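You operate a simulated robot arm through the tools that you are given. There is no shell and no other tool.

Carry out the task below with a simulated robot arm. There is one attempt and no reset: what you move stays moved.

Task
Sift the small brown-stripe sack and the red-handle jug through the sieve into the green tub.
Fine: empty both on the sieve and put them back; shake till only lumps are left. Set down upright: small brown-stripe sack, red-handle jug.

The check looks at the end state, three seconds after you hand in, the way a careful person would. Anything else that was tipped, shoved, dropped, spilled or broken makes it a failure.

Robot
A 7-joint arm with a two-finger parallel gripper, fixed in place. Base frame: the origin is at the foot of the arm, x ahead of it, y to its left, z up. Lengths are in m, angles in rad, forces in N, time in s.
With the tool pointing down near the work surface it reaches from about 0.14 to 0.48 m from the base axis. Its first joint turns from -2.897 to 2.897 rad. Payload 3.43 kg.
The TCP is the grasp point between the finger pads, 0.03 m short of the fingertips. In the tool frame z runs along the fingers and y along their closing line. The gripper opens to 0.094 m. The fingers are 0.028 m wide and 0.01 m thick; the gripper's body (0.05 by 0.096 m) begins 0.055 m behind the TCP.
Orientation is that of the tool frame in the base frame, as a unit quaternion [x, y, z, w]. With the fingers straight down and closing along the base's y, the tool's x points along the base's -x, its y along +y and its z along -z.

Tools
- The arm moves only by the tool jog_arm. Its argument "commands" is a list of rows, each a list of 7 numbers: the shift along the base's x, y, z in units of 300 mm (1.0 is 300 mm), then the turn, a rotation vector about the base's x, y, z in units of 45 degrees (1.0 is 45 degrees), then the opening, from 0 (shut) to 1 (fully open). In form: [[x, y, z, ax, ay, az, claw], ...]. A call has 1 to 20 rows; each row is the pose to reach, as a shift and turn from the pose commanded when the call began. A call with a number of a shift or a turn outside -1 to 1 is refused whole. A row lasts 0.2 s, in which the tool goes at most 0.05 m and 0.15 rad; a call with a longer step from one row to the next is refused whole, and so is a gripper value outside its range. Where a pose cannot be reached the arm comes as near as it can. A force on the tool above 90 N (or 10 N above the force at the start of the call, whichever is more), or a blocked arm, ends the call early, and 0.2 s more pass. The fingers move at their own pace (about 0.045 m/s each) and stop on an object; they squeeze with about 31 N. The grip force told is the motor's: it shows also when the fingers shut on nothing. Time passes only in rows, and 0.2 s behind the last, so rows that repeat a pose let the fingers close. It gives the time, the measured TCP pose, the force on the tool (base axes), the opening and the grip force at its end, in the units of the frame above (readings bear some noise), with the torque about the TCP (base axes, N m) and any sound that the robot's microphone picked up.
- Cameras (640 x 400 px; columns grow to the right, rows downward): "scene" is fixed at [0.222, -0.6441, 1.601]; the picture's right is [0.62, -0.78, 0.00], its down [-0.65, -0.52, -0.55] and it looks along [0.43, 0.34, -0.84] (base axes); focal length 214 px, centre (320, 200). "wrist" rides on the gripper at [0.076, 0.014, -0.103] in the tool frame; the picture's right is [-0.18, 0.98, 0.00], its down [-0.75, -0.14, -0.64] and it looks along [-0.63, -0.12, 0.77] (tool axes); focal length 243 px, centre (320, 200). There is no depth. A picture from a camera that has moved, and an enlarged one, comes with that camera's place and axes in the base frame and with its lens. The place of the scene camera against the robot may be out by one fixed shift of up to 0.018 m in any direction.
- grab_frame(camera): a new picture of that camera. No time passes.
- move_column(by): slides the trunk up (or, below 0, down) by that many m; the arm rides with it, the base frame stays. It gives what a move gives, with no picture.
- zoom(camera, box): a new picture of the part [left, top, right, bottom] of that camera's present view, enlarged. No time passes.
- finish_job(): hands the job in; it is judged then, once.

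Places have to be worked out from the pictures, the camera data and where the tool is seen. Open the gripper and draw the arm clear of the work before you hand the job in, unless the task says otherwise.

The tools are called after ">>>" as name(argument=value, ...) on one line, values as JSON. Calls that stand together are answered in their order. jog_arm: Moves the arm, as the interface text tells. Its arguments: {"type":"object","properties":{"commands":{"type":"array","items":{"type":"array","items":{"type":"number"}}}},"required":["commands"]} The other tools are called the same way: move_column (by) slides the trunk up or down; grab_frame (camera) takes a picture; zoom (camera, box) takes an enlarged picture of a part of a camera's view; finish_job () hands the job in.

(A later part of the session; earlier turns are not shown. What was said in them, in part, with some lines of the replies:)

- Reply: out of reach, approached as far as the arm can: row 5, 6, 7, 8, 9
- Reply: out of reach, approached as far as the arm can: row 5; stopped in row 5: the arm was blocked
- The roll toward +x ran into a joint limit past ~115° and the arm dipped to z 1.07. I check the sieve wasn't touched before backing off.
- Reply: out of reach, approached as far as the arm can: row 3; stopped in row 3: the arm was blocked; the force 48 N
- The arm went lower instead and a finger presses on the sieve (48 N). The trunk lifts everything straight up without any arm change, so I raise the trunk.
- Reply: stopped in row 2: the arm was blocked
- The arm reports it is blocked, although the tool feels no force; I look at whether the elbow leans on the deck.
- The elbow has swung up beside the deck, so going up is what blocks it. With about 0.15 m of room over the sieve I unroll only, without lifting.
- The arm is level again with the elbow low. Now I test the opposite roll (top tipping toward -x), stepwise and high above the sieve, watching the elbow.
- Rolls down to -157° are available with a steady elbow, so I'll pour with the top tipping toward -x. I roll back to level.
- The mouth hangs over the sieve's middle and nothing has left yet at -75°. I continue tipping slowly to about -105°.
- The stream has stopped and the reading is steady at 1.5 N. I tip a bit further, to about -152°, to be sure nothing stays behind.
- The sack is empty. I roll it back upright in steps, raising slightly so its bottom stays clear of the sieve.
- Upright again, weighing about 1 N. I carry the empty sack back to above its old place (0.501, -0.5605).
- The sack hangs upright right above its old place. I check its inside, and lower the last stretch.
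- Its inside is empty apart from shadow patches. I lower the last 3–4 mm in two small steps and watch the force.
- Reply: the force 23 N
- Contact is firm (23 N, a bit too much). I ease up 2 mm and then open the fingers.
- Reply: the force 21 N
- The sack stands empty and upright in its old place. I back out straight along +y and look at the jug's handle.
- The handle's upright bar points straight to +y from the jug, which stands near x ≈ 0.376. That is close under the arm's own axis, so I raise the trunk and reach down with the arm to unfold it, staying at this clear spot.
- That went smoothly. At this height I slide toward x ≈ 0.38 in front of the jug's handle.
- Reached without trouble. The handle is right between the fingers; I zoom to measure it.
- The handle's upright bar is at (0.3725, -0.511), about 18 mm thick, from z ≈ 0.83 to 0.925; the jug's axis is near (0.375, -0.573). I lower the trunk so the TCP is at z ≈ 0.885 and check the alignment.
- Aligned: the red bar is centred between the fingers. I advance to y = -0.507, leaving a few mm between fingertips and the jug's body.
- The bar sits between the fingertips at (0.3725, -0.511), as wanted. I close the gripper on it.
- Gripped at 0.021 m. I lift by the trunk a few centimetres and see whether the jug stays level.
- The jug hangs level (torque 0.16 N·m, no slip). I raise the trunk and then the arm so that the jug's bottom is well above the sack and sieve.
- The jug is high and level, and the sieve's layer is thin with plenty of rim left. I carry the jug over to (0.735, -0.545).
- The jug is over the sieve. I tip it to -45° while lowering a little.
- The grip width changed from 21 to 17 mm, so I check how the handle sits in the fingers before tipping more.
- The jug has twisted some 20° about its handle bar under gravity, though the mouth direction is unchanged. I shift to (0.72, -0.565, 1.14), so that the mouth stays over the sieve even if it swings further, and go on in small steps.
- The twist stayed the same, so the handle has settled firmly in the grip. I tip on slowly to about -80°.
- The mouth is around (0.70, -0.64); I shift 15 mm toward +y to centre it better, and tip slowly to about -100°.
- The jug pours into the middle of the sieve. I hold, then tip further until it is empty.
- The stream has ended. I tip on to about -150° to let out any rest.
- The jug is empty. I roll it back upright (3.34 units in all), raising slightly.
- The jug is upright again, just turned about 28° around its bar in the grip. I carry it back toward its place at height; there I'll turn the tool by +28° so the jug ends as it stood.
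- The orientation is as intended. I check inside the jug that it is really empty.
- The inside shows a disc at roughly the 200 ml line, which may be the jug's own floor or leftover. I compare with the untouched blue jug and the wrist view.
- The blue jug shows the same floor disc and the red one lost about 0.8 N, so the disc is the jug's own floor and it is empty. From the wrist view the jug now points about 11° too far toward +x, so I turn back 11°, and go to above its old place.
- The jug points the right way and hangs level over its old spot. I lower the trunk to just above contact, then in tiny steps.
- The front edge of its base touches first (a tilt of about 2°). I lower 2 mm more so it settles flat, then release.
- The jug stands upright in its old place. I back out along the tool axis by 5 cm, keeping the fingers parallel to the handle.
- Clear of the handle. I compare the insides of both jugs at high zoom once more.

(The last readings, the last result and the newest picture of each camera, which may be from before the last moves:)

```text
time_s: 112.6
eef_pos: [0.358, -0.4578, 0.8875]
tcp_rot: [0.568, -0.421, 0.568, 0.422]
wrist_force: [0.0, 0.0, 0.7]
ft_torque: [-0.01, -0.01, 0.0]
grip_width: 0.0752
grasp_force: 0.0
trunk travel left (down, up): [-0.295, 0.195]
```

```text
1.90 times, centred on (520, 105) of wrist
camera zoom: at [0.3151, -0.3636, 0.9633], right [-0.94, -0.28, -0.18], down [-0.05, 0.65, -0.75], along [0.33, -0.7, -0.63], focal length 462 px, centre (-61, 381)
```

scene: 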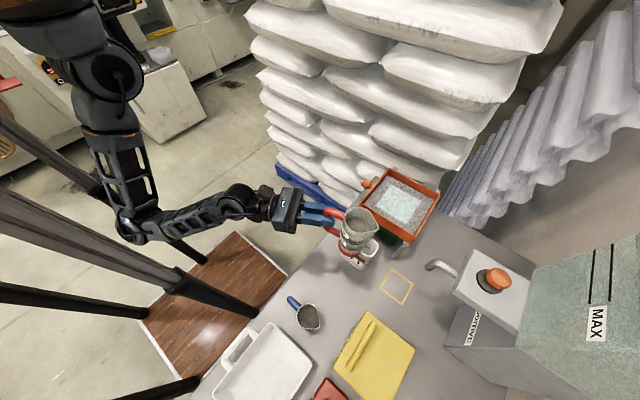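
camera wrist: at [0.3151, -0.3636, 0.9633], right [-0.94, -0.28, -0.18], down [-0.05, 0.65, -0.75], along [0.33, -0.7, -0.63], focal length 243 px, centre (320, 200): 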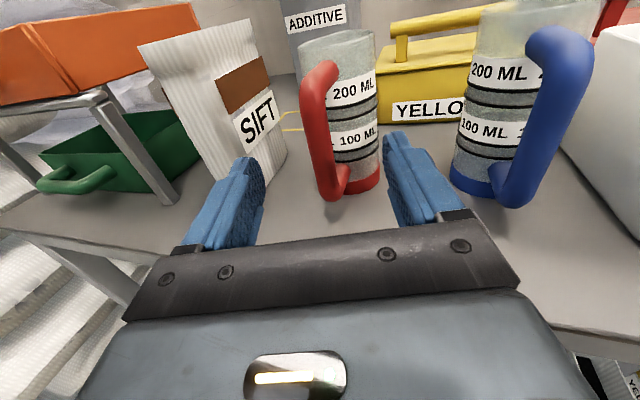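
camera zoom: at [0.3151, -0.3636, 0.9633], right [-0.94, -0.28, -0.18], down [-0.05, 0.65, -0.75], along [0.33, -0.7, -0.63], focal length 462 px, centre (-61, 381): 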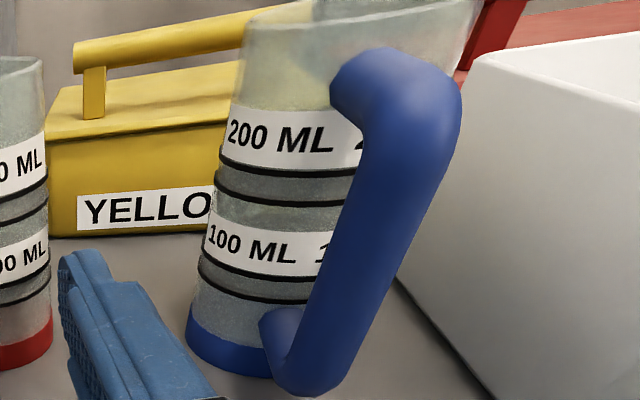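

The red jug's glass now looks clear where the blue one still looks filled, so it is empty. Next is the sieve: I raise the trunk, turn the tool straight and move in front of the sieve's peg handle to look at it.

>>> move_column(by=0.15)

>>> jog_arm(commands=[[0.08, 0.02, 0, 0, 0, -0.06, 1], [0.16, 0.04, 0, 0, 0, -0.12, 1], [0.25, 0.06, 0, 0, 0, -0.18, 1], [0.34, 0.08, 0, 0, 0, -0.25, 1], [0.43, 0.1, 0, 0, 0, -0.31, 1], [0.52, 0.12, 0, 0, 0, -0.37, 1], [0.61, 0.14, 0, 0, 0, -0.37, 1], [0.7, 0.16, 0, 0, 0, -0.37, 1], [0.8, 0.16, 0, 0, 0, -0.37, 1], [0.9, 0.16, 0, 0, 0, -0.37, 1], [1.0, 0.16, 0, 0, 0, -0.37, 1], [1.0, 0.16, 0, 0, 0, -0.37, 1]])

>>> grab_frame(camera="wrist")

>>> grab_frame(camera="scene")

```text
time_s: 114.4
eef_pos: [0.3566, -0.4569, 1.0375]
tcp_rot: [0.569, -0.42, 0.568, 0.421]
wrist_force: [0.0, -0.5, 0.8]
ft_torque: [0.01, 0.02, 0.0]
grip_width: 0.0751
grasp_force: 0.1
trunk travel left (down, up): [-0.445, 0.045]
```

```text
time_s: 117.0
eef_pos: [0.6582, -0.4098, 1.039]
tcp_rot: [0.501, -0.499, 0.5, 0.5]
wrist_force: [-0.8, -0.1, 1.2]
ft_torque: [0.02, 0.0, -0.02]
grip_width: 0.0939
grasp_force: 0.1
trunk travel left (down, up): [-0.445, 0.045]
```

```text
taken
camera wrist: at [0.6433, -0.3078, 1.1144], right [-0.98, 0.0, -0.18], down [0.14, 0.64, -0.75], along [0.12, -0.77, -0.63], focal length 243 px, centre (320, 200)
```

wrist: 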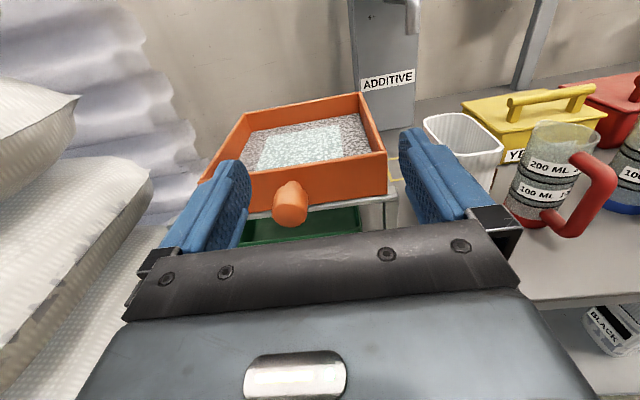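

```text
taken
```

scene: 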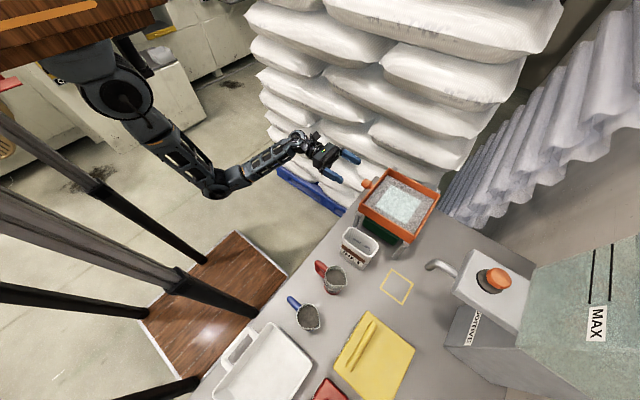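

>>> zoom(camera="wrist", box=[180, 80, 420, 240])

>>> zoom(camera="scene", box=[340, 150, 450, 250])

```text
2.50 times, centred on (300, 160) of wrist
camera zoom: at [0.6433, -0.3078, 1.1144], right [-0.98, 0.0, -0.18], down [0.14, 0.64, -0.75], along [0.12, -0.77, -0.63], focal length 606 px, centre (370, 300)
```

zoom: 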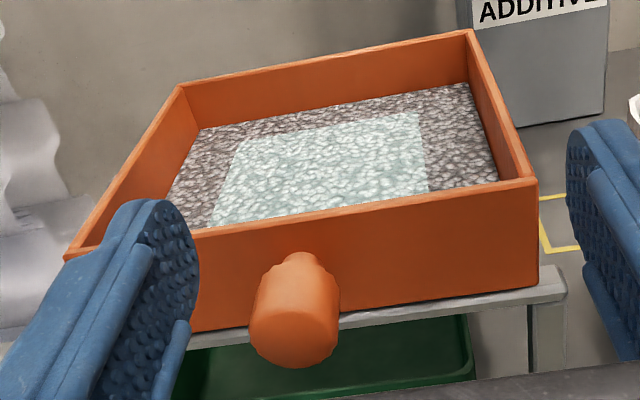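

```text
4.00 times, centred on (395, 200) of scene
camera zoom: at [0.222, -0.6441, 1.601], right [0.62, -0.78, 0.0], down [-0.65, -0.52, -0.55], along [0.43, 0.34, -0.84], focal length 858 px, centre (20, 200)
```

zoom: 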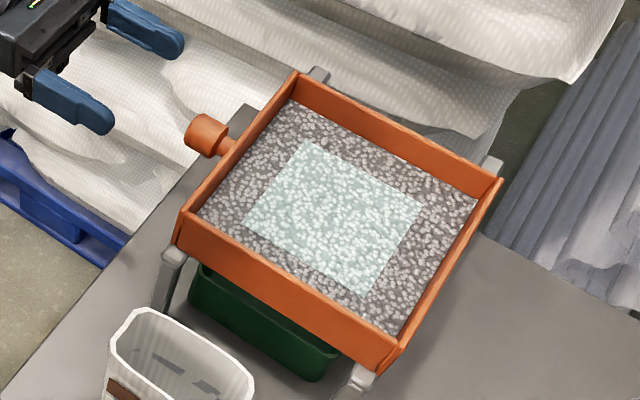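

The knob handle is about 35 mm thick, centred at (0.700, -0.482, 0.968), and the sieve rests on two rails running along x. I align the open gripper with the knob, still short of it.

>>> jog_arm(commands=[[0.05, 0, -0.06, 0, 0, 0, 1], [0.1, 0, -0.12, 0, 0, 0, 1], [0.14, 0, -0.18, 0, 0, 0, 1], [0.14, 0, -0.24, 0, 0, 0, 1], [0.14, 0, -0.24, 0, 0, 0, 1]])

>>> zoom(camera="wrist", box=[160, 40, 480, 240])

>>> zoom(camera="scene", box=[320, 140, 440, 240])

```text
time_s: 118.2
eef_pos: [0.7015, -0.407, 0.9646]
tcp_rot: [0.501, -0.498, 0.501, 0.5]
wrist_force: [-0.9, 0.5, 0.0]
ft_torque: [0.02, 0.0, -0.01]
grip_width: 0.094
grasp_force: 0.1
trunk travel left (down, up): [-0.445, 0.045]
```

```text
2.00 times, centred on (320, 140) of wrist
camera zoom: at [0.6868, -0.3052, 1.0404], right [-0.98, 0.0, -0.18], down [0.14, 0.64, -0.75], along [0.12, -0.77, -0.63], focal length 485 px, centre (320, 320)
```

zoom: 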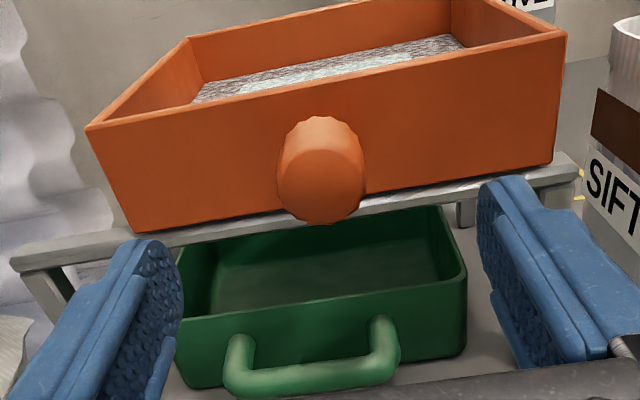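

```text
4.00 times, centred on (380, 190) of scene
camera zoom: at [0.222, -0.6441, 1.601], right [0.62, -0.78, 0.0], down [-0.65, -0.52, -0.55], along [0.43, 0.34, -0.84], focal length 858 px, centre (80, 240)
```

zoom: 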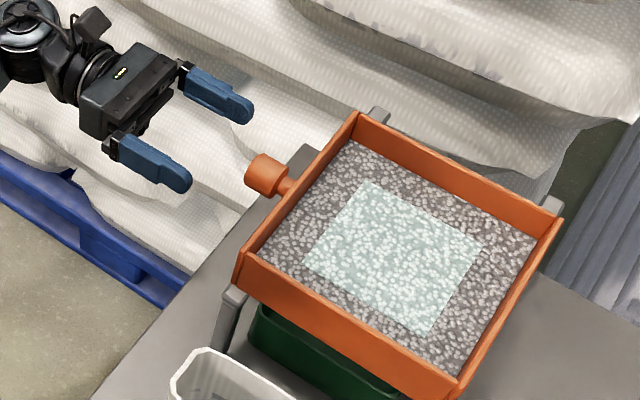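

The knob is centred between the fingers (near end at (0.700, -0.475, 0.970)), and the tub sits below the sieve. I advance to y = -0.476, which leaves the fingertips about 1 cm off the sieve's frame.

>>> jog_arm(commands=[[0, -0.075, 0.01, 0, 0, 0, 1], [0, -0.15, 0.01, 0, 0, 0, 1], [0, -0.225, 0.01, 0, 0, 0, 1], [0, -0.225, 0.01, 0, 0, 0, 1]])

>>> grab_frame(camera="wrist")

>>> zoom(camera="scene", box=[320, 140, 440, 240])

```text
time_s: 119.2
eef_pos: [0.6991, -0.4777, 0.969]
tcp_rot: [0.501, -0.499, 0.501, 0.499]
wrist_force: [0.3, 0.6, -0.2]
ft_torque: [-0.01, 0.0, 0.02]
grip_width: 0.094
grasp_force: 0.0
trunk travel left (down, up): [-0.445, 0.045]
```

```text
taken
camera wrist: at [0.6859, -0.3758, 1.0457], right [-0.98, 0.0, -0.18], down [0.14, 0.64, -0.75], along [0.12, -0.77, -0.63], focal length 243 px, centre (320, 200)
```

wrist: 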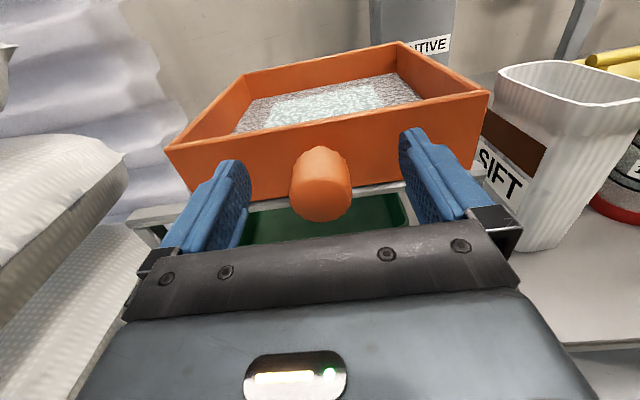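

```text
4.00 times, centred on (380, 190) of scene
camera zoom: at [0.222, -0.6441, 1.601], right [0.62, -0.78, 0.0], down [-0.65, -0.52, -0.55], along [0.43, 0.34, -0.84], focal length 858 px, centre (80, 240)
```

zoom: 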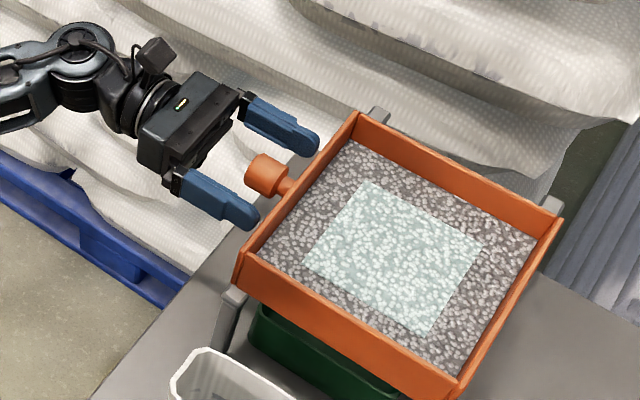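

The knob lies between the fingers with no contact. I close on it.

>>> jog_arm(commands=[[0, 0, 0, 0, 0, 0, 0.5], [0, 0, 0, 0, 0, 0, 0.4], [0, 0, 0, 0, 0, 0, 0.3], [0, 0, 0, 0, 0, 0, 0.1], [0, 0, 0, 0, 0, 0, 0], [0, 0, 0, 0, 0, 0, 0], [0, 0, 0, 0, 0, 0, 0]])

>>> zoom(camera="scene", box=[320, 140, 440, 240])

```text
time_s: 120.8
eef_pos: [0.6996, -0.476, 0.97]
tcp_rot: [0.502, -0.498, 0.501, 0.499]
wrist_force: [5.0, -1.5, 0.7]
ft_torque: [0.0, -0.15, -0.03]
grip_width: 0.0355
grasp_force: 45.7
trunk travel left (down, up): [-0.445, 0.045]
```

```text
4.00 times, centred on (380, 190) of scene
camera zoom: at [0.222, -0.6441, 1.601], right [0.62, -0.78, 0.0], down [-0.65, -0.52, -0.55], along [0.43, 0.34, -0.84], focal length 858 px, centre (80, 240)
```

zoom: 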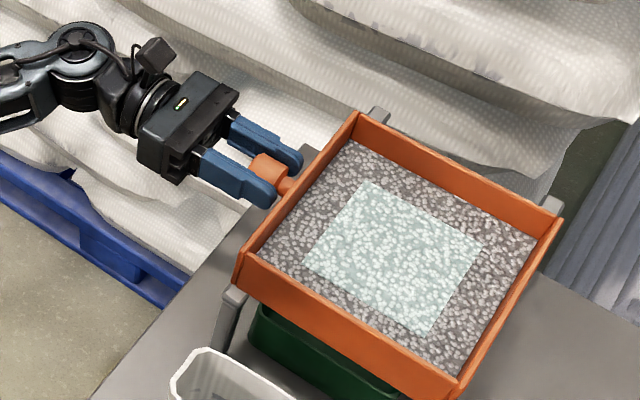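

Gripped on the knob (35.5 mm). I start with a gentle trial shake of ±9 mm along the rails.

>>> jog_arm(commands=[[0.03, 0, 0, 0, 0, 0, 0], [-0.03, 0, 0, 0, 0, 0, 0], [0.03, 0, 0, 0, 0, 0, 0], [-0.03, 0, 0, 0, 0, 0, 0], [0.03, 0, 0, 0, 0, 0, 0], [-0.03, 0, 0, 0, 0, 0, 0], [0, 0, 0, 0, 0, 0, 0]])

>>> zoom(camera="scene", box=[340, 150, 450, 250])

>>> grab_frame(camera="wrist")

```text
time_s: 122.4
eef_pos: [0.7006, -0.4743, 0.9676]
tcp_rot: [0.501, -0.498, 0.501, 0.5]
wrist_force: [16.2, -0.7, 4.0]
ft_torque: [-0.21, -0.12, 0.15]
grip_width: 0.0344
grasp_force: 44.8
trunk travel left (down, up): [-0.445, 0.045]
```

```text
4.00 times, centred on (395, 200) of scene
camera zoom: at [0.222, -0.6441, 1.601], right [0.62, -0.78, 0.0], down [-0.65, -0.52, -0.55], along [0.43, 0.34, -0.84], focal length 858 px, centre (20, 200)
```

zoom: 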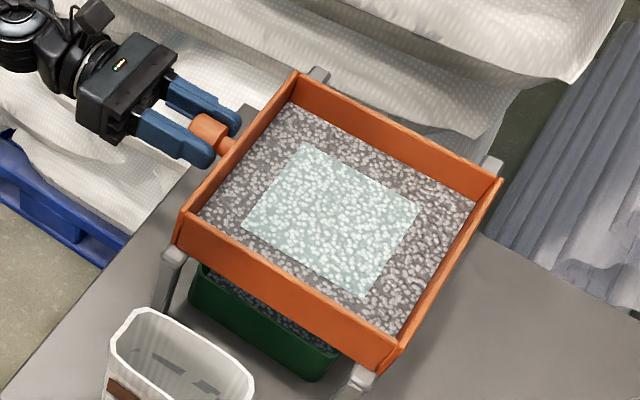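

```text
taken
camera wrist: at [0.6864, -0.374, 1.0436], right [-0.98, 0.0, -0.18], down [0.14, 0.64, -0.76], along [0.12, -0.77, -0.63], focal length 243 px, centre (320, 200)
```

wrist: 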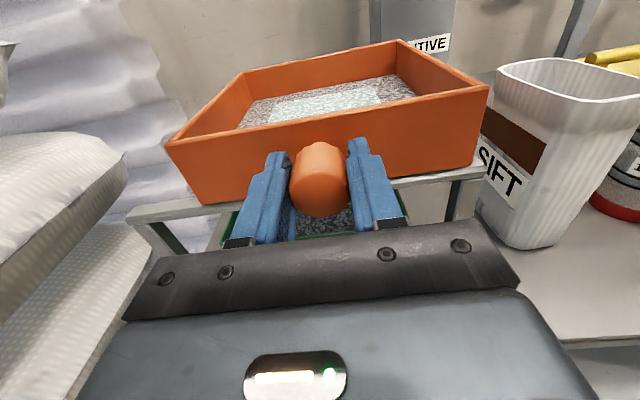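

Sifting works: material shows in the tub and the sieve is still in place. I continue with a longer shake at the same amplitude.

>>> jog_arm(commands=[[0.035, 0, 0, 0, 0, 0, 0], [-0.035, 0, 0, 0, 0, 0, 0], [0.035, 0, 0, 0, 0, 0, 0], [-0.035, 0, 0, 0, 0, 0, 0], [0.035, 0, 0, 0, 0, 0, 0], [-0.035, 0, 0, 0, 0, 0, 0], [0.035, 0, 0, 0, 0, 0, 0], [-0.035, 0, 0, 0, 0, 0, 0], [0.035, 0, 0, 0, 0, 0, 0], [-0.035, 0, 0, 0, 0, 0, 0], [0.035, 0, 0, 0, 0, 0, 0], [-0.035, 0, 0, 0, 0, 0, 0], [0, 0, 0, 0, 0, 0, 0]])

>>> zoom(camera="scene", box=[340, 150, 450, 250])

>>> grab_frame(camera="wrist")

```text
time_s: 125.2
eef_pos: [0.7011, -0.4764, 0.9671]
tcp_rot: [0.503, -0.497, 0.501, 0.499]
wrist_force: [40.6, -13.3, -21.5]
ft_torque: [-0.52, 0.05, -0.24]
grip_width: 0.034
grasp_force: 45.4
trunk travel left (down, up): [-0.445, 0.045]
```

```text
4.00 times, centred on (395, 200) of scene
camera zoom: at [0.222, -0.6441, 1.601], right [0.62, -0.78, 0.0], down [-0.65, -0.52, -0.55], along [0.43, 0.34, -0.84], focal length 858 px, centre (20, 200)
```

zoom: 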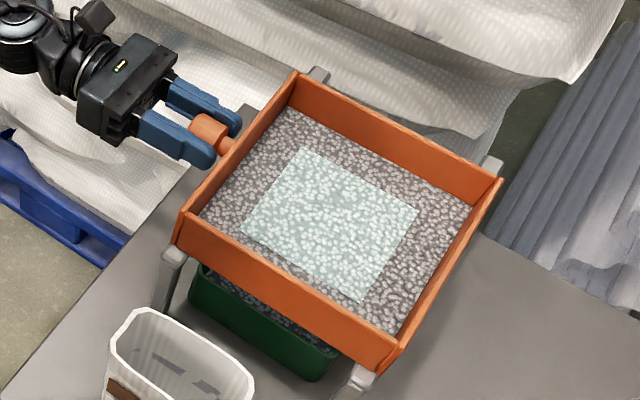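

```text
taken
camera wrist: at [0.6858, -0.375, 1.0432], right [-0.98, -0.01, -0.18], down [0.13, 0.64, -0.75], along [0.12, -0.77, -0.63], focal length 243 px, centre (320, 200)
```

wrist: 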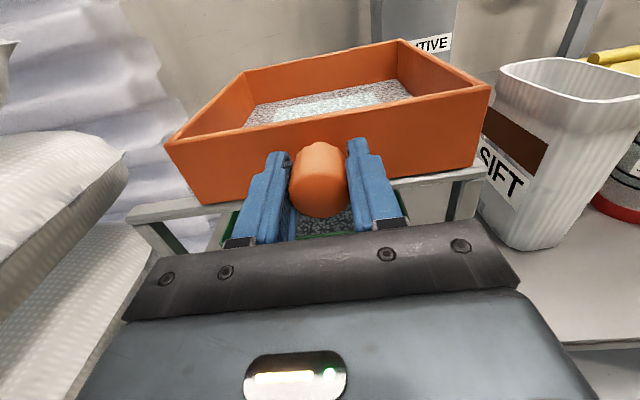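

The reading shows 40 N sideways, so I check whether the sieve really follows: I hold at one end of the stroke and look.

>>> jog_arm(commands=[[0.035, 0, 0, 0, 0, 0, 0], [0.035, 0, 0, 0, 0, 0, 0]])

>>> zoom(camera="scene", box=[340, 150, 450, 250])

>>> jog_arm(commands=[[-0.035, 0, 0, 0, 0, 0, 0], [-0.07, 0, 0, 0, 0, 0, 0], [-0.07, 0, 0, 0, 0, 0, 0]])

>>> zoom(camera="scene", box=[340, 150, 450, 250])

```text
time_s: 125.8
eef_pos: [0.7089, -0.4774, 0.967]
tcp_rot: [0.5, -0.499, 0.499, 0.501]
wrist_force: [-0.6, 14.4, -12.0]
ft_torque: [-0.29, 0.16, -0.26]
grip_width: 0.0342
grasp_force: 44.7
trunk travel left (down, up): [-0.445, 0.045]
```

```text
4.00 times, centred on (395, 200) of scene
camera zoom: at [0.222, -0.6441, 1.601], right [0.62, -0.78, 0.0], down [-0.65, -0.52, -0.55], along [0.43, 0.34, -0.84], focal length 858 px, centre (20, 200)
```

zoom: 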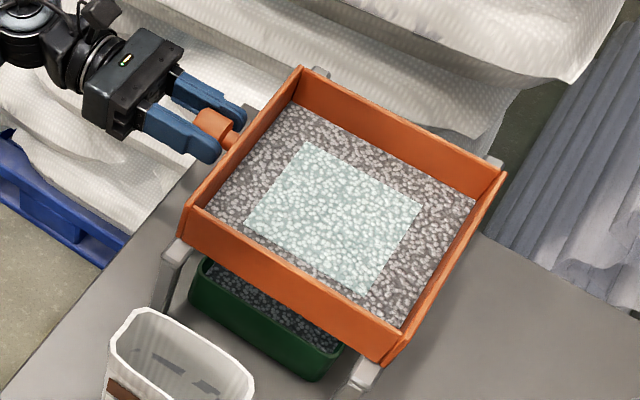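

```text
time_s: 126.5
eef_pos: [0.6991, -0.4726, 0.9669]
tcp_rot: [0.508, -0.493, 0.508, 0.491]
wrist_force: [38.3, -41.4, -17.4]
ft_torque: [-0.11, 0.04, -1.19]
grip_width: 0.0346
grasp_force: 44.8
trunk travel left (down, up): [-0.445, 0.045]
stopped in row 3: the force on the tool passed its limit at 97 N (the readings are from after the stop); the commanded pose is now the measured one
```

```text
4.00 times, centred on (395, 200) of scene
camera zoom: at [0.222, -0.6441, 1.601], right [0.62, -0.78, 0.0], down [-0.65, -0.52, -0.55], along [0.43, 0.34, -0.84], focal length 858 px, centre (20, 200)
```

zoom: 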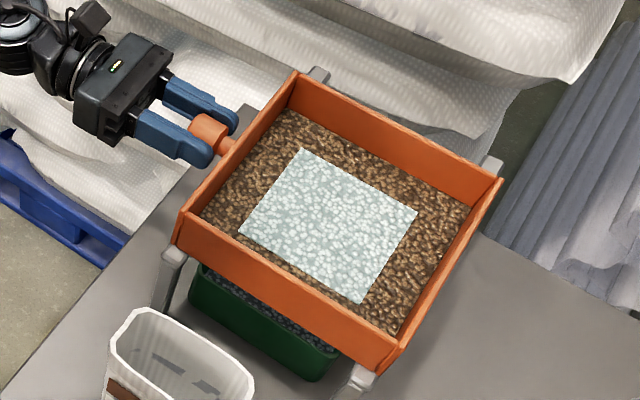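

There is a stop at the sieve's starting place (no travel toward -x), while it slides freely toward +x; the grey powder has already gone through, leaving brown lumps. I relax the load and straighten the small yaw error by moving 1 cm to +x.

>>> jog_arm(commands=[[0.02, -0.005, 0.003, 0, 0, -0.02, 0], [0.04, -0.01, 0.006, 0, 0, -0.04, 0], [0.04, -0.01, 0.006, 0, 0, -0.04, 0]])

>>> zoom(camera="scene", box=[340, 150, 450, 250])

>>> zoom(camera="wrist", box=[120, 20, 520, 240])

```text
time_s: 127.3
eef_pos: [0.7086, -0.4738, 0.9669]
tcp_rot: [-0.5, 0.501, -0.497, -0.501]
wrist_force: [-1.5, 36.1, -36.5]
ft_torque: [0.41, 0.11, 0.49]
grip_width: 0.0338
grasp_force: 44.7
trunk travel left (down, up): [-0.445, 0.045]
```

```text
4.00 times, centred on (395, 200) of scene
camera zoom: at [0.222, -0.6441, 1.601], right [0.62, -0.78, 0.0], down [-0.65, -0.52, -0.55], along [0.43, 0.34, -0.84], focal length 858 px, centre (20, 200)
```

zoom: 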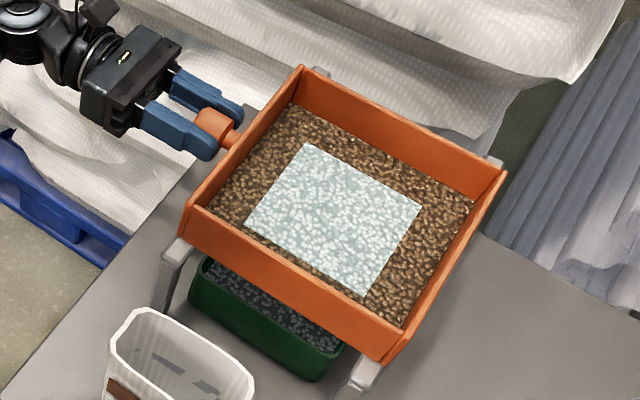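

```text
1.60 times, centred on (320, 130) of wrist
camera zoom: at [0.6968, -0.3719, 1.0436], right [-0.98, 0.0, -0.18], down [0.14, 0.64, -0.75], along [0.11, -0.77, -0.63], focal length 388 px, centre (320, 312)
```

zoom: 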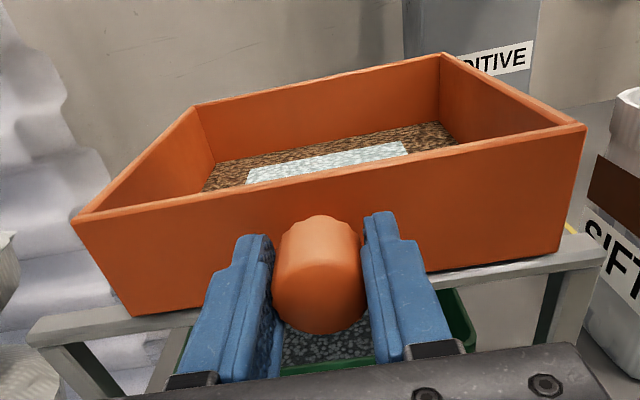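

The forces in y and z show the sieve rides on a stiff guide, so I undo my small y/z offset.

>>> jog_arm(commands=[[0, 0.006, -0.004, 0, 0, 0, 0], [0, 0.01, -0.007, 0, 0, 0, 0]])

```text
time_s: 127.9
eef_pos: [0.7075, -0.4723, 0.9668]
tcp_rot: [-0.497, 0.503, -0.497, -0.502]
wrist_force: [0.4, 14.9, -29.8]
ft_torque: [1.25, 0.22, 1.07]
grip_width: 0.034
grasp_force: 44.9
trunk travel left (down, up): [-0.445, 0.045]
```

The remaining torque comes from a slight yaw error. I let go of the knob for a moment, set the pose straight, and grip again without stress.

>>> jog_arm(commands=[[0, 0, 0, 0, 0, 0, 0.55], [0, 0, 0, 0, 0, 0, 0.55], [0, 0, 0, 0, 0, 0.01, 0.55]])

>>> zoom(camera="scene", box=[340, 150, 450, 250])

```text
time_s: 128.7
eef_pos: [0.7075, -0.4725, 0.969]
tcp_rot: [0.498, -0.501, 0.502, 0.5]
wrist_force: [-0.6, 0.2, 0.6]
ft_torque: [0.0, 0.0, -0.03]
grip_width: 0.0518
grasp_force: 0.2
trunk travel left (down, up): [-0.445, 0.045]
```

```text
4.00 times, centred on (395, 200) of scene
camera zoom: at [0.222, -0.6441, 1.601], right [0.62, -0.78, 0.0], down [-0.65, -0.52, -0.55], along [0.43, 0.34, -0.84], focal length 858 px, centre (20, 200)
```

zoom: 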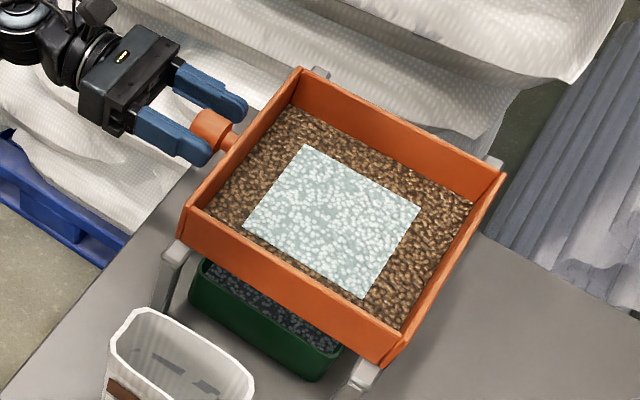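

Free of stress now. I grip again and shake with the stroke shifted to +x, away from the stop.

>>> jog_arm(commands=[[0, 0, 0, 0, 0, 0, 0.3], [0, 0, 0, 0, 0, 0, 0], [0, 0, 0, 0, 0, 0, 0], [0, 0, 0, 0, 0, 0, 0]])

>>> jog_arm(commands=[[0.04, 0, 0, 0, 0, 0, 0], [-0.005, 0, 0, 0, 0, 0, 0], [0.04, 0, 0, 0, 0, 0, 0], [-0.005, 0, 0, 0, 0, 0, 0], [0.04, 0, 0, 0, 0, 0, 0], [-0.005, 0, 0, 0, 0, 0, 0], [0.02, 0, 0, 0, 0, 0, 0]])

>>> zoom(camera="scene", box=[340, 150, 450, 250])

```text
time_s: 129.7
eef_pos: [0.7069, -0.4733, 0.9697]
tcp_rot: [0.499, -0.5, 0.501, 0.5]
wrist_force: [-0.4, -2.8, 3.2]
ft_torque: [-0.01, 0.01, -0.02]
grip_width: 0.0355
grasp_force: 44.8
trunk travel left (down, up): [-0.445, 0.045]
```

```text
time_s: 131.3
eef_pos: [0.7141, -0.4731, 0.9693]
tcp_rot: [0.498, -0.5, 0.502, 0.5]
wrist_force: [-1.4, -2.7, 0.6]
ft_torque: [0.95, -0.01, 0.2]
grip_width: 0.0352
grasp_force: 45.1
trunk travel left (down, up): [-0.445, 0.045]
```

```text
4.00 times, centred on (395, 200) of scene
camera zoom: at [0.222, -0.6441, 1.601], right [0.62, -0.78, 0.0], down [-0.65, -0.52, -0.55], along [0.43, 0.34, -0.84], focal length 858 px, centre (20, 200)
```

zoom: 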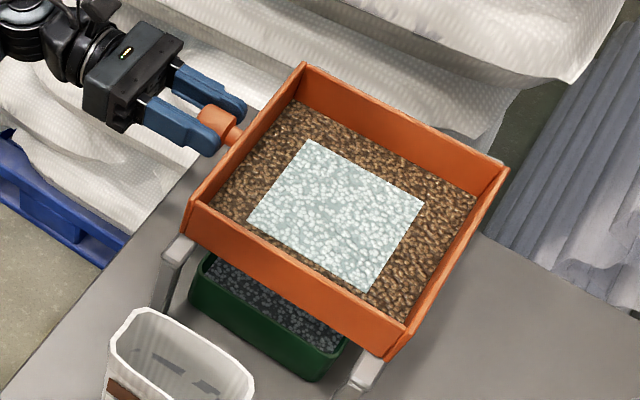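

Now the forces are small and the sieve follows. I shake on with a stroke of about 18 mm clear of the stop.

>>> jog_arm(commands=[[0.03, 0, 0, 0, 0, 0, 0], [-0.025, 0, 0, 0, 0, 0, 0], [0.03, 0, 0, 0, 0, 0, 0], [-0.025, 0, 0, 0, 0, 0, 0], [0.03, 0, 0, 0, 0, 0, 0], [-0.025, 0, 0, 0, 0, 0, 0], [0.03, 0, 0, 0, 0, 0, 0], [-0.025, 0, 0, 0, 0, 0, 0], [0.03, 0, 0, 0, 0, 0, 0], [-0.025, 0, 0, 0, 0, 0, 0], [0.03, 0, 0, 0, 0, 0, 0], [-0.025, 0, 0, 0, 0, 0, 0], [0.03, 0, 0, 0, 0, 0, 0], [-0.025, 0, 0, 0, 0, 0, 0], [0.0, 0, 0, 0, 0, 0, 0]])

>>> zoom(camera="scene", box=[340, 150, 450, 250])

```text
time_s: 134.5
eef_pos: [0.714, -0.4738, 0.9674]
tcp_rot: [0.499, -0.5, 0.501, 0.5]
wrist_force: [-0.8, 6.7, -15.1]
ft_torque: [0.54, -0.07, -0.12]
grip_width: 0.035
grasp_force: 45.3
trunk travel left (down, up): [-0.445, 0.045]
```

```text
4.00 times, centred on (395, 200) of scene
camera zoom: at [0.222, -0.6441, 1.601], right [0.62, -0.78, 0.0], down [-0.65, -0.52, -0.55], along [0.43, 0.34, -0.84], focal length 858 px, centre (20, 200)
```

zoom: 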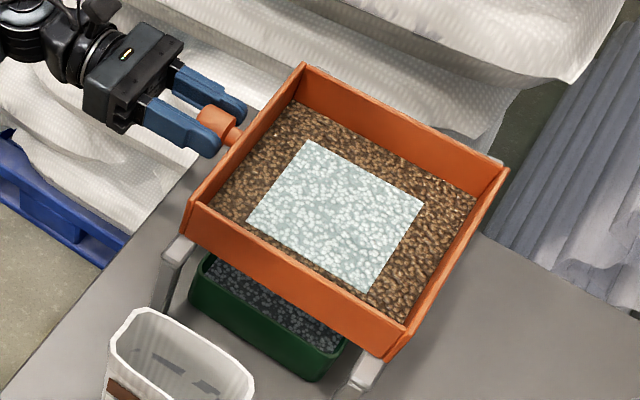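

The layer looks changed: brown lumps around a pale patch. I zoom in closely on the sieve and the tub to see whether any fines are left.

>>> zoom(camera="scene", box=[370, 175, 420, 215])

>>> zoom(camera="scene", box=[380, 205, 430, 245])

>>> zoom(camera="wrist", box=[200, 40, 460, 240])

```text
10.00 times, centred on (395, 195) of scene
camera zoom: at [0.222, -0.6441, 1.601], right [0.62, -0.78, 0.0], down [-0.65, -0.52, -0.55], along [0.43, 0.34, -0.84], focal length 2145 px, centre (-430, 250)
```

zoom: 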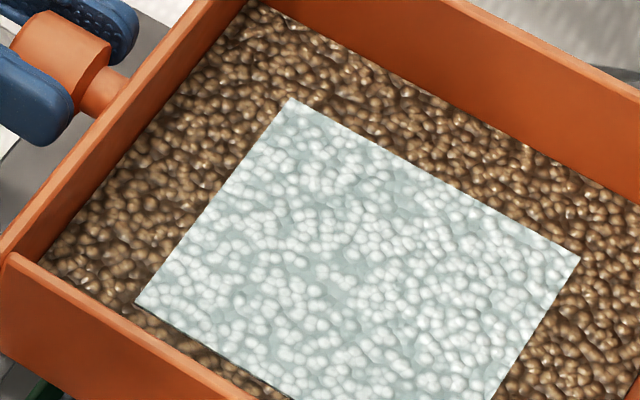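

```text
10.00 times, centred on (405, 225) of scene
camera zoom: at [0.222, -0.6441, 1.601], right [0.62, -0.78, 0.0], down [-0.65, -0.52, -0.55], along [0.43, 0.34, -0.84], focal length 2145 px, centre (-530, -50)
```

zoom: 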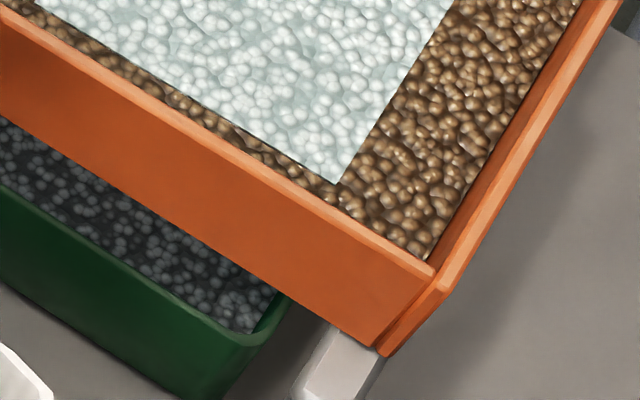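

```text
2.00 times, centred on (330, 140) of wrist
camera zoom: at [0.7002, -0.3717, 1.0446], right [-0.98, 0.0, -0.19], down [0.14, 0.64, -0.75], along [0.12, -0.77, -0.63], focal length 485 px, centre (300, 320)
```

zoom: 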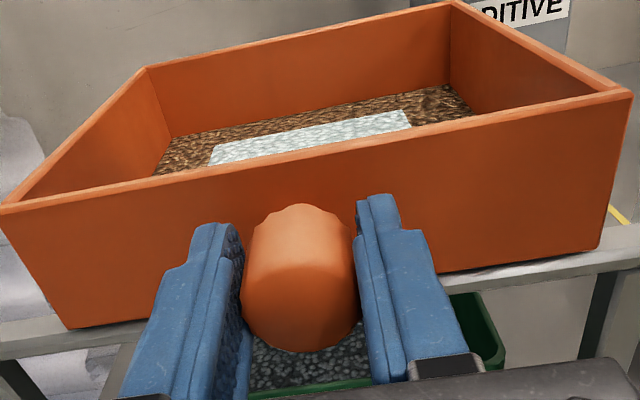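

The sack's part is down to brown lumps; the pale patch is the jug's part, perhaps not yet fully sifted. I shake on and compare.

>>> jog_arm(commands=[[0.03, 0, 0, 0, 0, 0, 0], [-0.03, 0, 0, 0, 0, 0, 0], [0.03, 0, 0, 0, 0, 0, 0], [-0.03, 0, 0, 0, 0, 0, 0], [0.03, 0, 0, 0, 0, 0, 0], [-0.03, 0, 0, 0, 0, 0, 0], [0.03, 0, 0, 0, 0, 0, 0], [-0.03, 0, 0, 0, 0, 0, 0], [0.03, 0, 0, 0, 0, 0, 0], [-0.03, 0, 0, 0, 0, 0, 0], [0.03, 0, 0, 0, 0, 0, 0], [-0.03, 0, 0, 0, 0, 0, 0], [0.03, 0, 0, 0, 0, 0, 0], [-0.03, 0, 0, 0, 0, 0, 0], [0.03, 0, 0, 0, 0, 0, 0], [-0.03, 0, 0, 0, 0, 0, 0], [0.03, 0, 0, 0, 0, 0, 0], [-0.03, 0, 0, 0, 0, 0, 0], [0.0, 0, 0, 0, 0, 0, 0]])

>>> zoom(camera="scene", box=[370, 175, 420, 215])

>>> zoom(camera="scene", box=[340, 150, 450, 250])

```text
time_s: 138.5
eef_pos: [0.7161, -0.4722, 0.9683]
tcp_rot: [0.499, -0.499, 0.502, 0.5]
wrist_force: [-0.7, 18.3, -14.7]
ft_torque: [0.0, -0.07, 0.32]
grip_width: 0.0347
grasp_force: 45.2
trunk travel left (down, up): [-0.445, 0.045]
```

```text
10.00 times, centred on (395, 195) of scene
camera zoom: at [0.222, -0.6441, 1.601], right [0.62, -0.78, 0.0], down [-0.65, -0.52, -0.55], along [0.43, 0.34, -0.84], focal length 2145 px, centre (-430, 250)
```

zoom: 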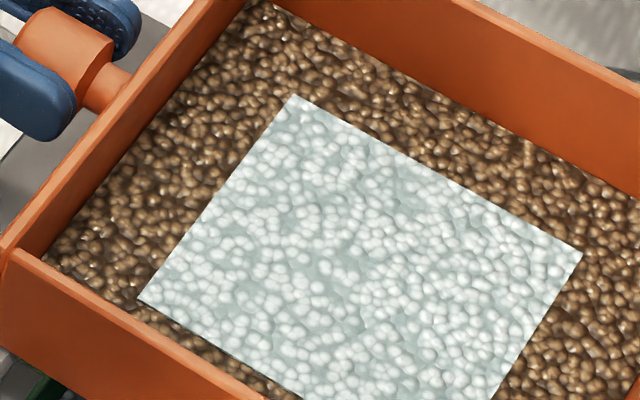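

```text
4.00 times, centred on (395, 200) of scene
camera zoom: at [0.222, -0.6441, 1.601], right [0.62, -0.78, 0.0], down [-0.65, -0.52, -0.55], along [0.43, 0.34, -0.84], focal length 858 px, centre (20, 200)
```

zoom: 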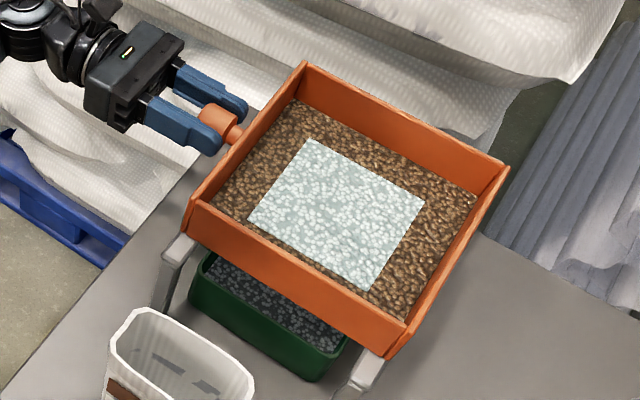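

No visible change between the two looks, which suggests only lumps remain (brown and white). To be sure I give one more, somewhat wider and faster round.

>>> jog_arm(commands=[[0.04, 0, 0, 0, 0, 0, 0], [-0.035, 0, 0, 0, 0, 0, 0], [0.04, 0, 0, 0, 0, 0, 0], [-0.035, 0, 0, 0, 0, 0, 0], [0.04, 0, 0, 0, 0, 0, 0], [-0.035, 0, 0, 0, 0, 0, 0], [0.04, 0, 0, 0, 0, 0, 0], [-0.035, 0, 0, 0, 0, 0, 0], [0.04, 0, 0, 0, 0, 0, 0], [-0.035, 0, 0, 0, 0, 0, 0], [0.04, 0, 0, 0, 0, 0, 0], [-0.035, 0, 0, 0, 0, 0, 0], [0.04, 0, 0, 0, 0, 0, 0], [-0.035, 0, 0, 0, 0, 0, 0], [0.04, 0, 0, 0, 0, 0, 0], [-0.035, 0, 0, 0, 0, 0, 0], [0.04, 0, 0, 0, 0, 0, 0], [-0.035, 0, 0, 0, 0, 0, 0], [0.0, 0, 0, 0, 0, 0, 0]])

>>> zoom(camera="scene", box=[370, 175, 420, 215])

>>> grab_frame(camera="wrist")

>>> zoom(camera="scene", box=[375, 215, 435, 255])

```text
time_s: 142.5
eef_pos: [0.7142, -0.473, 0.9685]
tcp_rot: [0.499, -0.499, 0.502, 0.5]
wrist_force: [-1.1, -17.8, -9.9]
ft_torque: [-0.35, 0.02, 0.36]
grip_width: 0.0348
grasp_force: 44.8
trunk travel left (down, up): [-0.445, 0.045]
```

```text
10.00 times, centred on (395, 195) of scene
camera zoom: at [0.222, -0.6441, 1.601], right [0.62, -0.78, 0.0], down [-0.65, -0.52, -0.55], along [0.43, 0.34, -0.84], focal length 2145 px, centre (-430, 250)
```

zoom: 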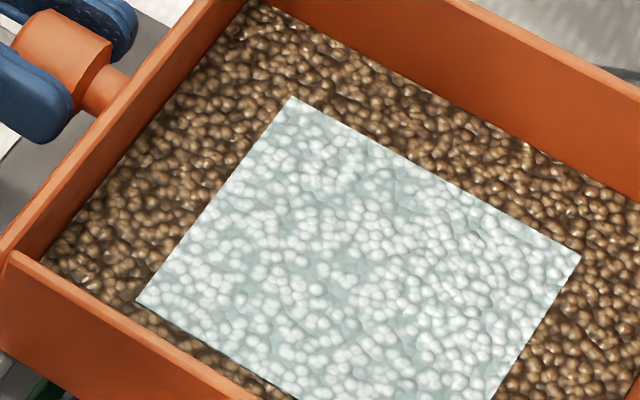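

```text
taken
camera wrist: at [0.7006, -0.371, 1.0443], right [-0.98, 0.0, -0.19], down [0.14, 0.64, -0.75], along [0.12, -0.77, -0.63], focal length 243 px, centre (320, 200)
```

wrist: 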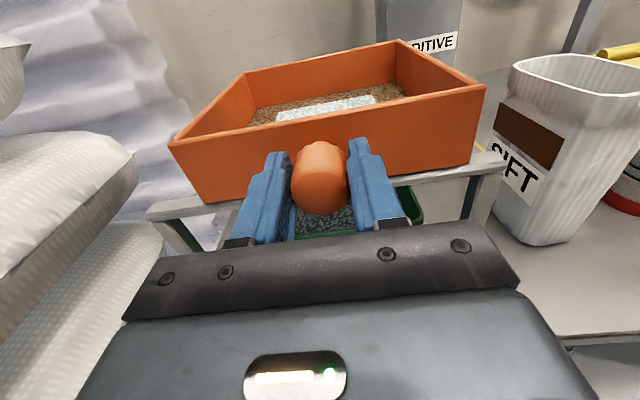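

```text
10.00 times, centred on (405, 235) of scene
camera zoom: at [0.222, -0.6441, 1.601], right [0.62, -0.78, 0.0], down [-0.65, -0.52, -0.55], along [0.43, 0.34, -0.84], focal length 2145 px, centre (-530, -150)
```

zoom: 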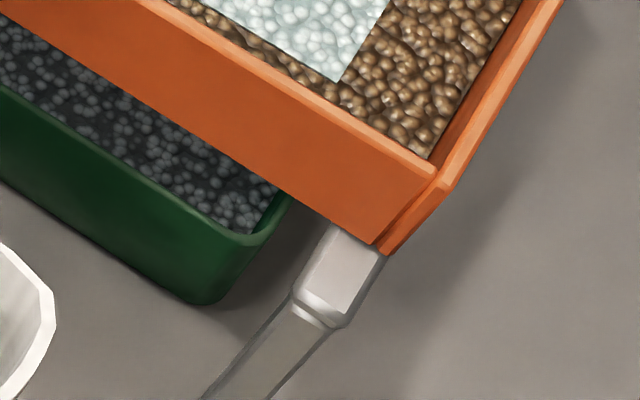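

The view does not change any more. I look at the tub's contents through the gap, from the wrist camera.

>>> zoom(camera="wrist", box=[220, 160, 430, 240])

>>> zoom(camera="wrist", box=[230, 60, 430, 140])

```text
3.05 times, centred on (325, 200) of wrist
camera zoom: at [0.7006, -0.371, 1.0443], right [-0.98, 0.0, -0.19], down [0.14, 0.64, -0.75], along [0.12, -0.77, -0.63], focal length 739 px, centre (305, 200)
```

zoom: 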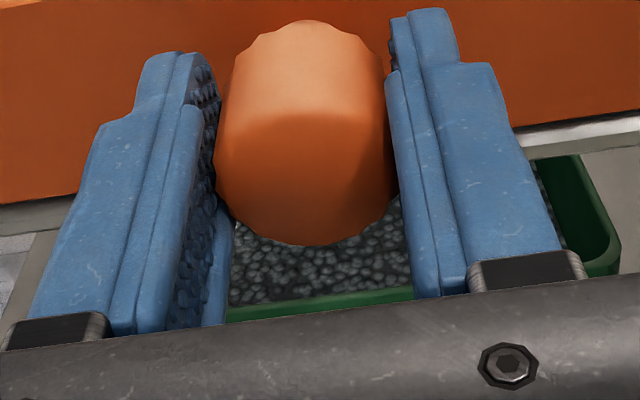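

```text
3.20 times, centred on (330, 100) of wrist
camera zoom: at [0.7006, -0.371, 1.0443], right [-0.98, 0.0, -0.19], down [0.14, 0.64, -0.75], along [0.12, -0.77, -0.63], focal length 776 px, centre (288, 520)
```

zoom: 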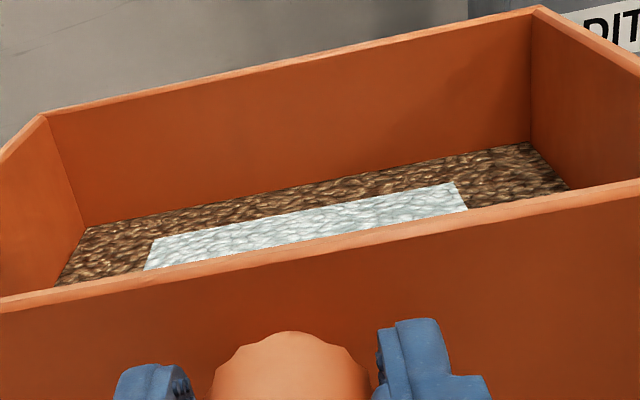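

The tub holds the dark fines and the sieve no longer changes, so the sifting is done. I slide the sieve gently back to its starting position (knob at x ≈ 0.700).

>>> jog_arm(commands=[[-0.012, 0, 0, 0, 0, 0, 0], [-0.024, 0, 0, 0, 0, 0, 0], [-0.036, 0, 0, 0, 0, 0, 0], [-0.046, 0, 0, 0, 0, 0, 0], [-0.046, 0, 0, 0, 0, 0, 0]])

>>> zoom(camera="scene", box=[340, 150, 450, 250])

```text
time_s: 143.7
eef_pos: [0.7002, -0.4736, 0.9674]
tcp_rot: [-0.498, 0.501, -0.501, -0.5]
wrist_force: [0.8, -17.6, -8.4]
ft_torque: [-0.13, -0.22, -0.08]
grip_width: 0.0345
grasp_force: 45.0
trunk travel left (down, up): [-0.445, 0.045]
```

```text
4.00 times, centred on (395, 200) of scene
camera zoom: at [0.222, -0.6441, 1.601], right [0.62, -0.78, 0.0], down [-0.65, -0.52, -0.55], along [0.43, 0.34, -0.84], focal length 858 px, centre (20, 200)
```

zoom: 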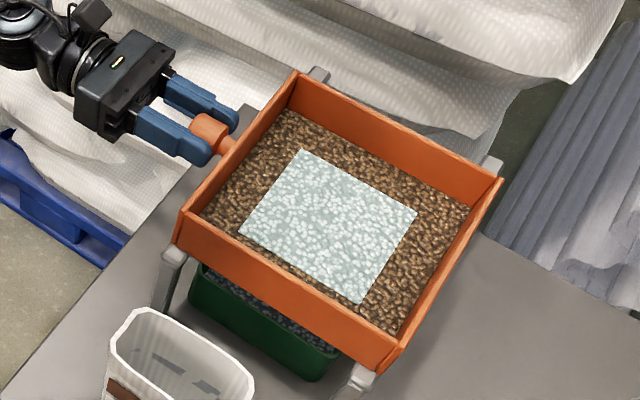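

The sieve is back on its original pixels. I open the fingers and back away along +y.

>>> jog_arm(commands=[[0, 0, 0, 0, 0, 0, 0.4], [0, 0, 0, 0, 0, 0, 0.7], [0, 0, 0, 0, 0, 0, 0.9], [0, 0, 0, 0, 0, 0, 0.9], [0, 0.06, 0, 0, 0, 0, 0.9], [0, 0.12, 0, 0, 0, 0, 0.9], [0, 0.18, 0, 0, 0, 0, 0.9], [0, 0.24, 0, 0, 0, 0, 0.9], [0, 0.24, 0, 0, 0, 0, 0.9]])

>>> grab_frame(camera="wrist")

>>> zoom(camera="scene", box=[340, 150, 450, 250])

```text
time_s: 145.7
eef_pos: [0.6979, -0.4032, 0.9688]
tcp_rot: [0.498, -0.5, 0.501, 0.5]
wrist_force: [-0.4, -0.7, 0.6]
ft_torque: [-0.05, -0.02, 0.0]
grip_width: 0.0843
grasp_force: 0.1
trunk travel left (down, up): [-0.445, 0.045]
```

```text
taken
camera wrist: at [0.6846, -0.3008, 1.0451], right [-0.98, 0.0, -0.19], down [0.14, 0.64, -0.75], along [0.12, -0.77, -0.63], focal length 243 px, centre (320, 200)
```

wrist: 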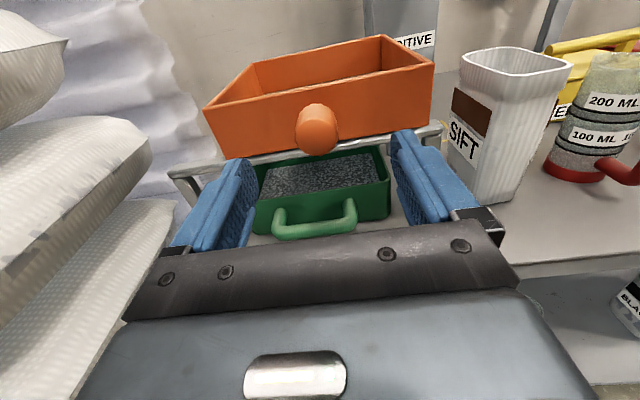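

```text
4.00 times, centred on (395, 200) of scene
camera zoom: at [0.222, -0.6441, 1.601], right [0.62, -0.78, 0.0], down [-0.65, -0.52, -0.55], along [0.43, 0.34, -0.84], focal length 858 px, centre (20, 200)
```

zoom: 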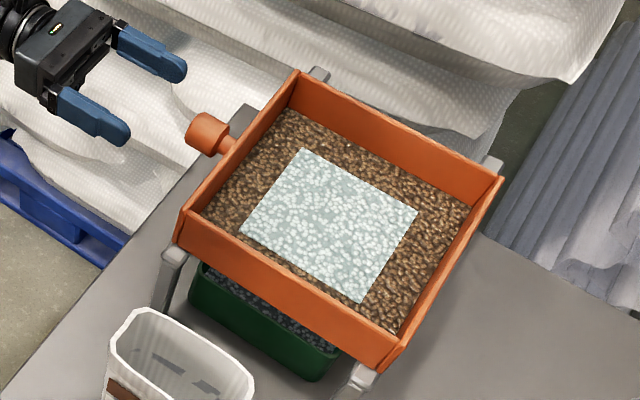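

From here the tub's inside is visible. I zoom in on it to see what has passed through.

>>> zoom(camera="wrist", box=[240, 130, 400, 240])

>>> zoom(camera="wrist", box=[440, 30, 640, 200])

```text
3.64 times, centred on (320, 185) of wrist
camera zoom: at [0.6846, -0.3008, 1.0451], right [-0.98, 0.0, -0.19], down [0.14, 0.64, -0.75], along [0.12, -0.77, -0.63], focal length 882 px, centre (320, 254)
```

zoom: 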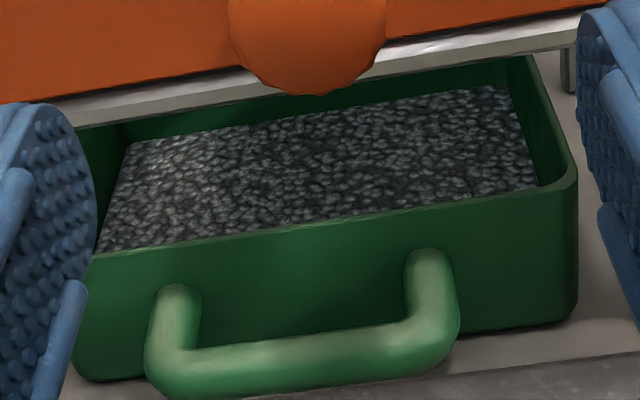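

```text
2.35 times, centred on (540, 115) of wrist
camera zoom: at [0.6846, -0.3008, 1.0451], right [-0.98, 0.0, -0.19], down [0.14, 0.64, -0.75], along [0.12, -0.77, -0.63], focal length 571 px, centre (-198, 400)
```

zoom: 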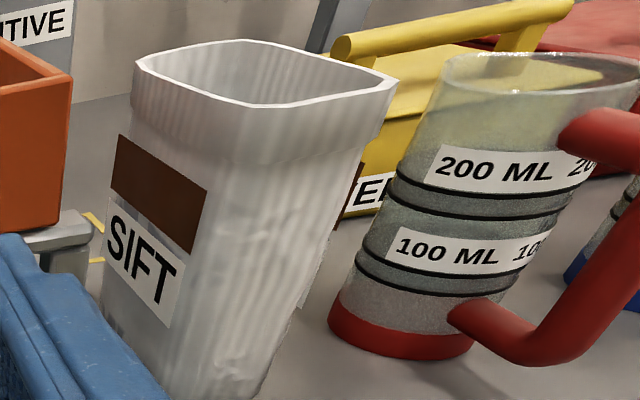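

The tub holds the fines, the sack and the red jug stand upright and empty. I lift the arm and draw it clear of the bench.

>>> jog_arm(commands=[[0, 0.03, 0.08, 0, 0, 0, 1], [0, 0.06, 0.16, 0, 0, 0, 1], [-0.03, 0.08, 0.24, 0, 0, 0, 1], [-0.06, 0.08, 0.32, 0, 0, 0, 1], [-0.1, 0.08, 0.4, 0, 0, 0, 1], [-0.14, 0.08, 0.48, 0, 0, 0, 1], [-0.18, 0.08, 0.56, 0, 0, 0, 1], [-0.2, 0.08, 0.6, 0, 0, 0, 1], [-0.2, 0.08, 0.6, 0, 0, 0, 1]])

>>> grab_frame(camera="scene")

>>> zoom(camera="scene", box=[280, 160, 460, 340])

>>> grab_frame(camera="wrist")

```text
time_s: 147.7
eef_pos: [0.6408, -0.3777, 1.1498]
tcp_rot: [0.499, -0.5, 0.501, 0.5]
wrist_force: [0.3, -0.4, -1.0]
ft_torque: [0.02, 0.02, 0.01]
grip_width: 0.0938
grasp_force: 0.0
trunk travel left (down, up): [-0.445, 0.045]
```

```text
taken
```

scene: 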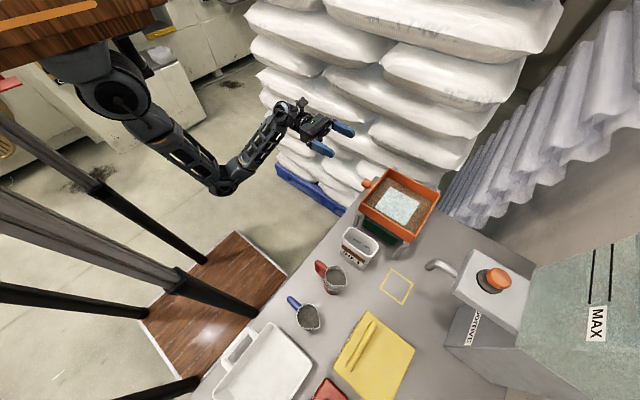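

```text
2.22 times, centred on (370, 250) of scene
camera zoom: at [0.222, -0.6441, 1.601], right [0.62, -0.78, 0.0], down [-0.65, -0.52, -0.55], along [0.43, 0.34, -0.84], focal length 477 px, centre (209, 89)
```

zoom: 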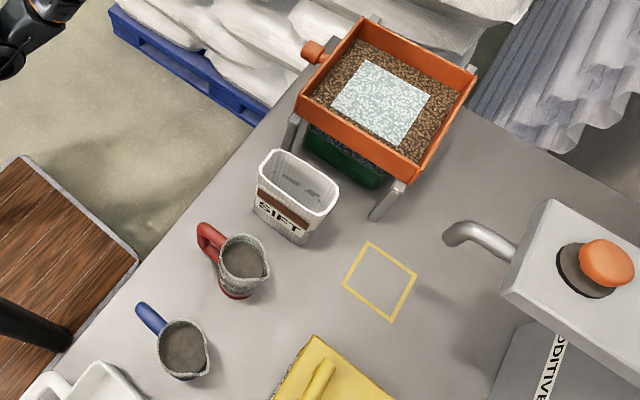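

```text
taken
camera wrist: at [0.6271, -0.2748, 1.2254], right [-0.98, 0.0, -0.19], down [0.14, 0.64, -0.75], along [0.12, -0.77, -0.63], focal length 243 px, centre (320, 200)
```

wrist: 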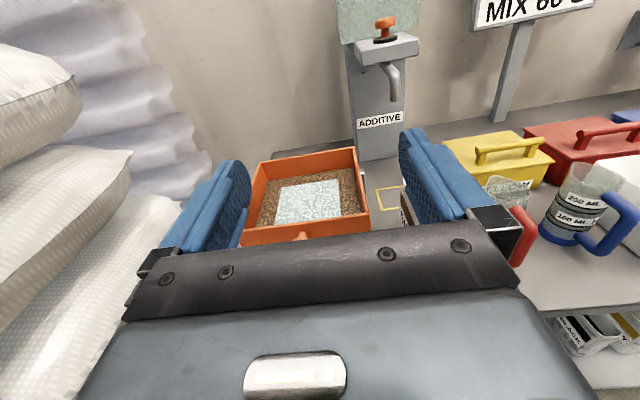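

Final look: the sack and red jug are upright in their old places. The sieve is in its starting position with only lumps on it, the tub is filled, and nothing is spilled on the bench. The arm is clear with the gripper open, so I hand the job in.

>>> finish_job()

```text
The job is handed in.
```

I sifted the small brown-stripe sack and the red-handle jug into the green tub and handed the job in. The hand-in gave no verdict.

- **Sack and jug:** Both were tipped out over the sieve, and the weight readings dropped as they emptied. Each stands upright where it was.
- **Sifting:** I shook the sieve until its contents stopped changing, then for about 12 seconds more. The sack's part went from grey to brown lumps. The jug's part is a white patch, which I took to be lumps. Only dark fines were visible in the tub, so I can't be certain all of the jug's fines passed through.
- **Sieve:** It is back in its starting position. I could see no spill on the bench.
- **Mishap:** Early on, while I was testing reach, a finger pressed on the sieve with about 48 N. It did not move, and I saw no damage.

The gripper is open and the arm is clear of the bench.
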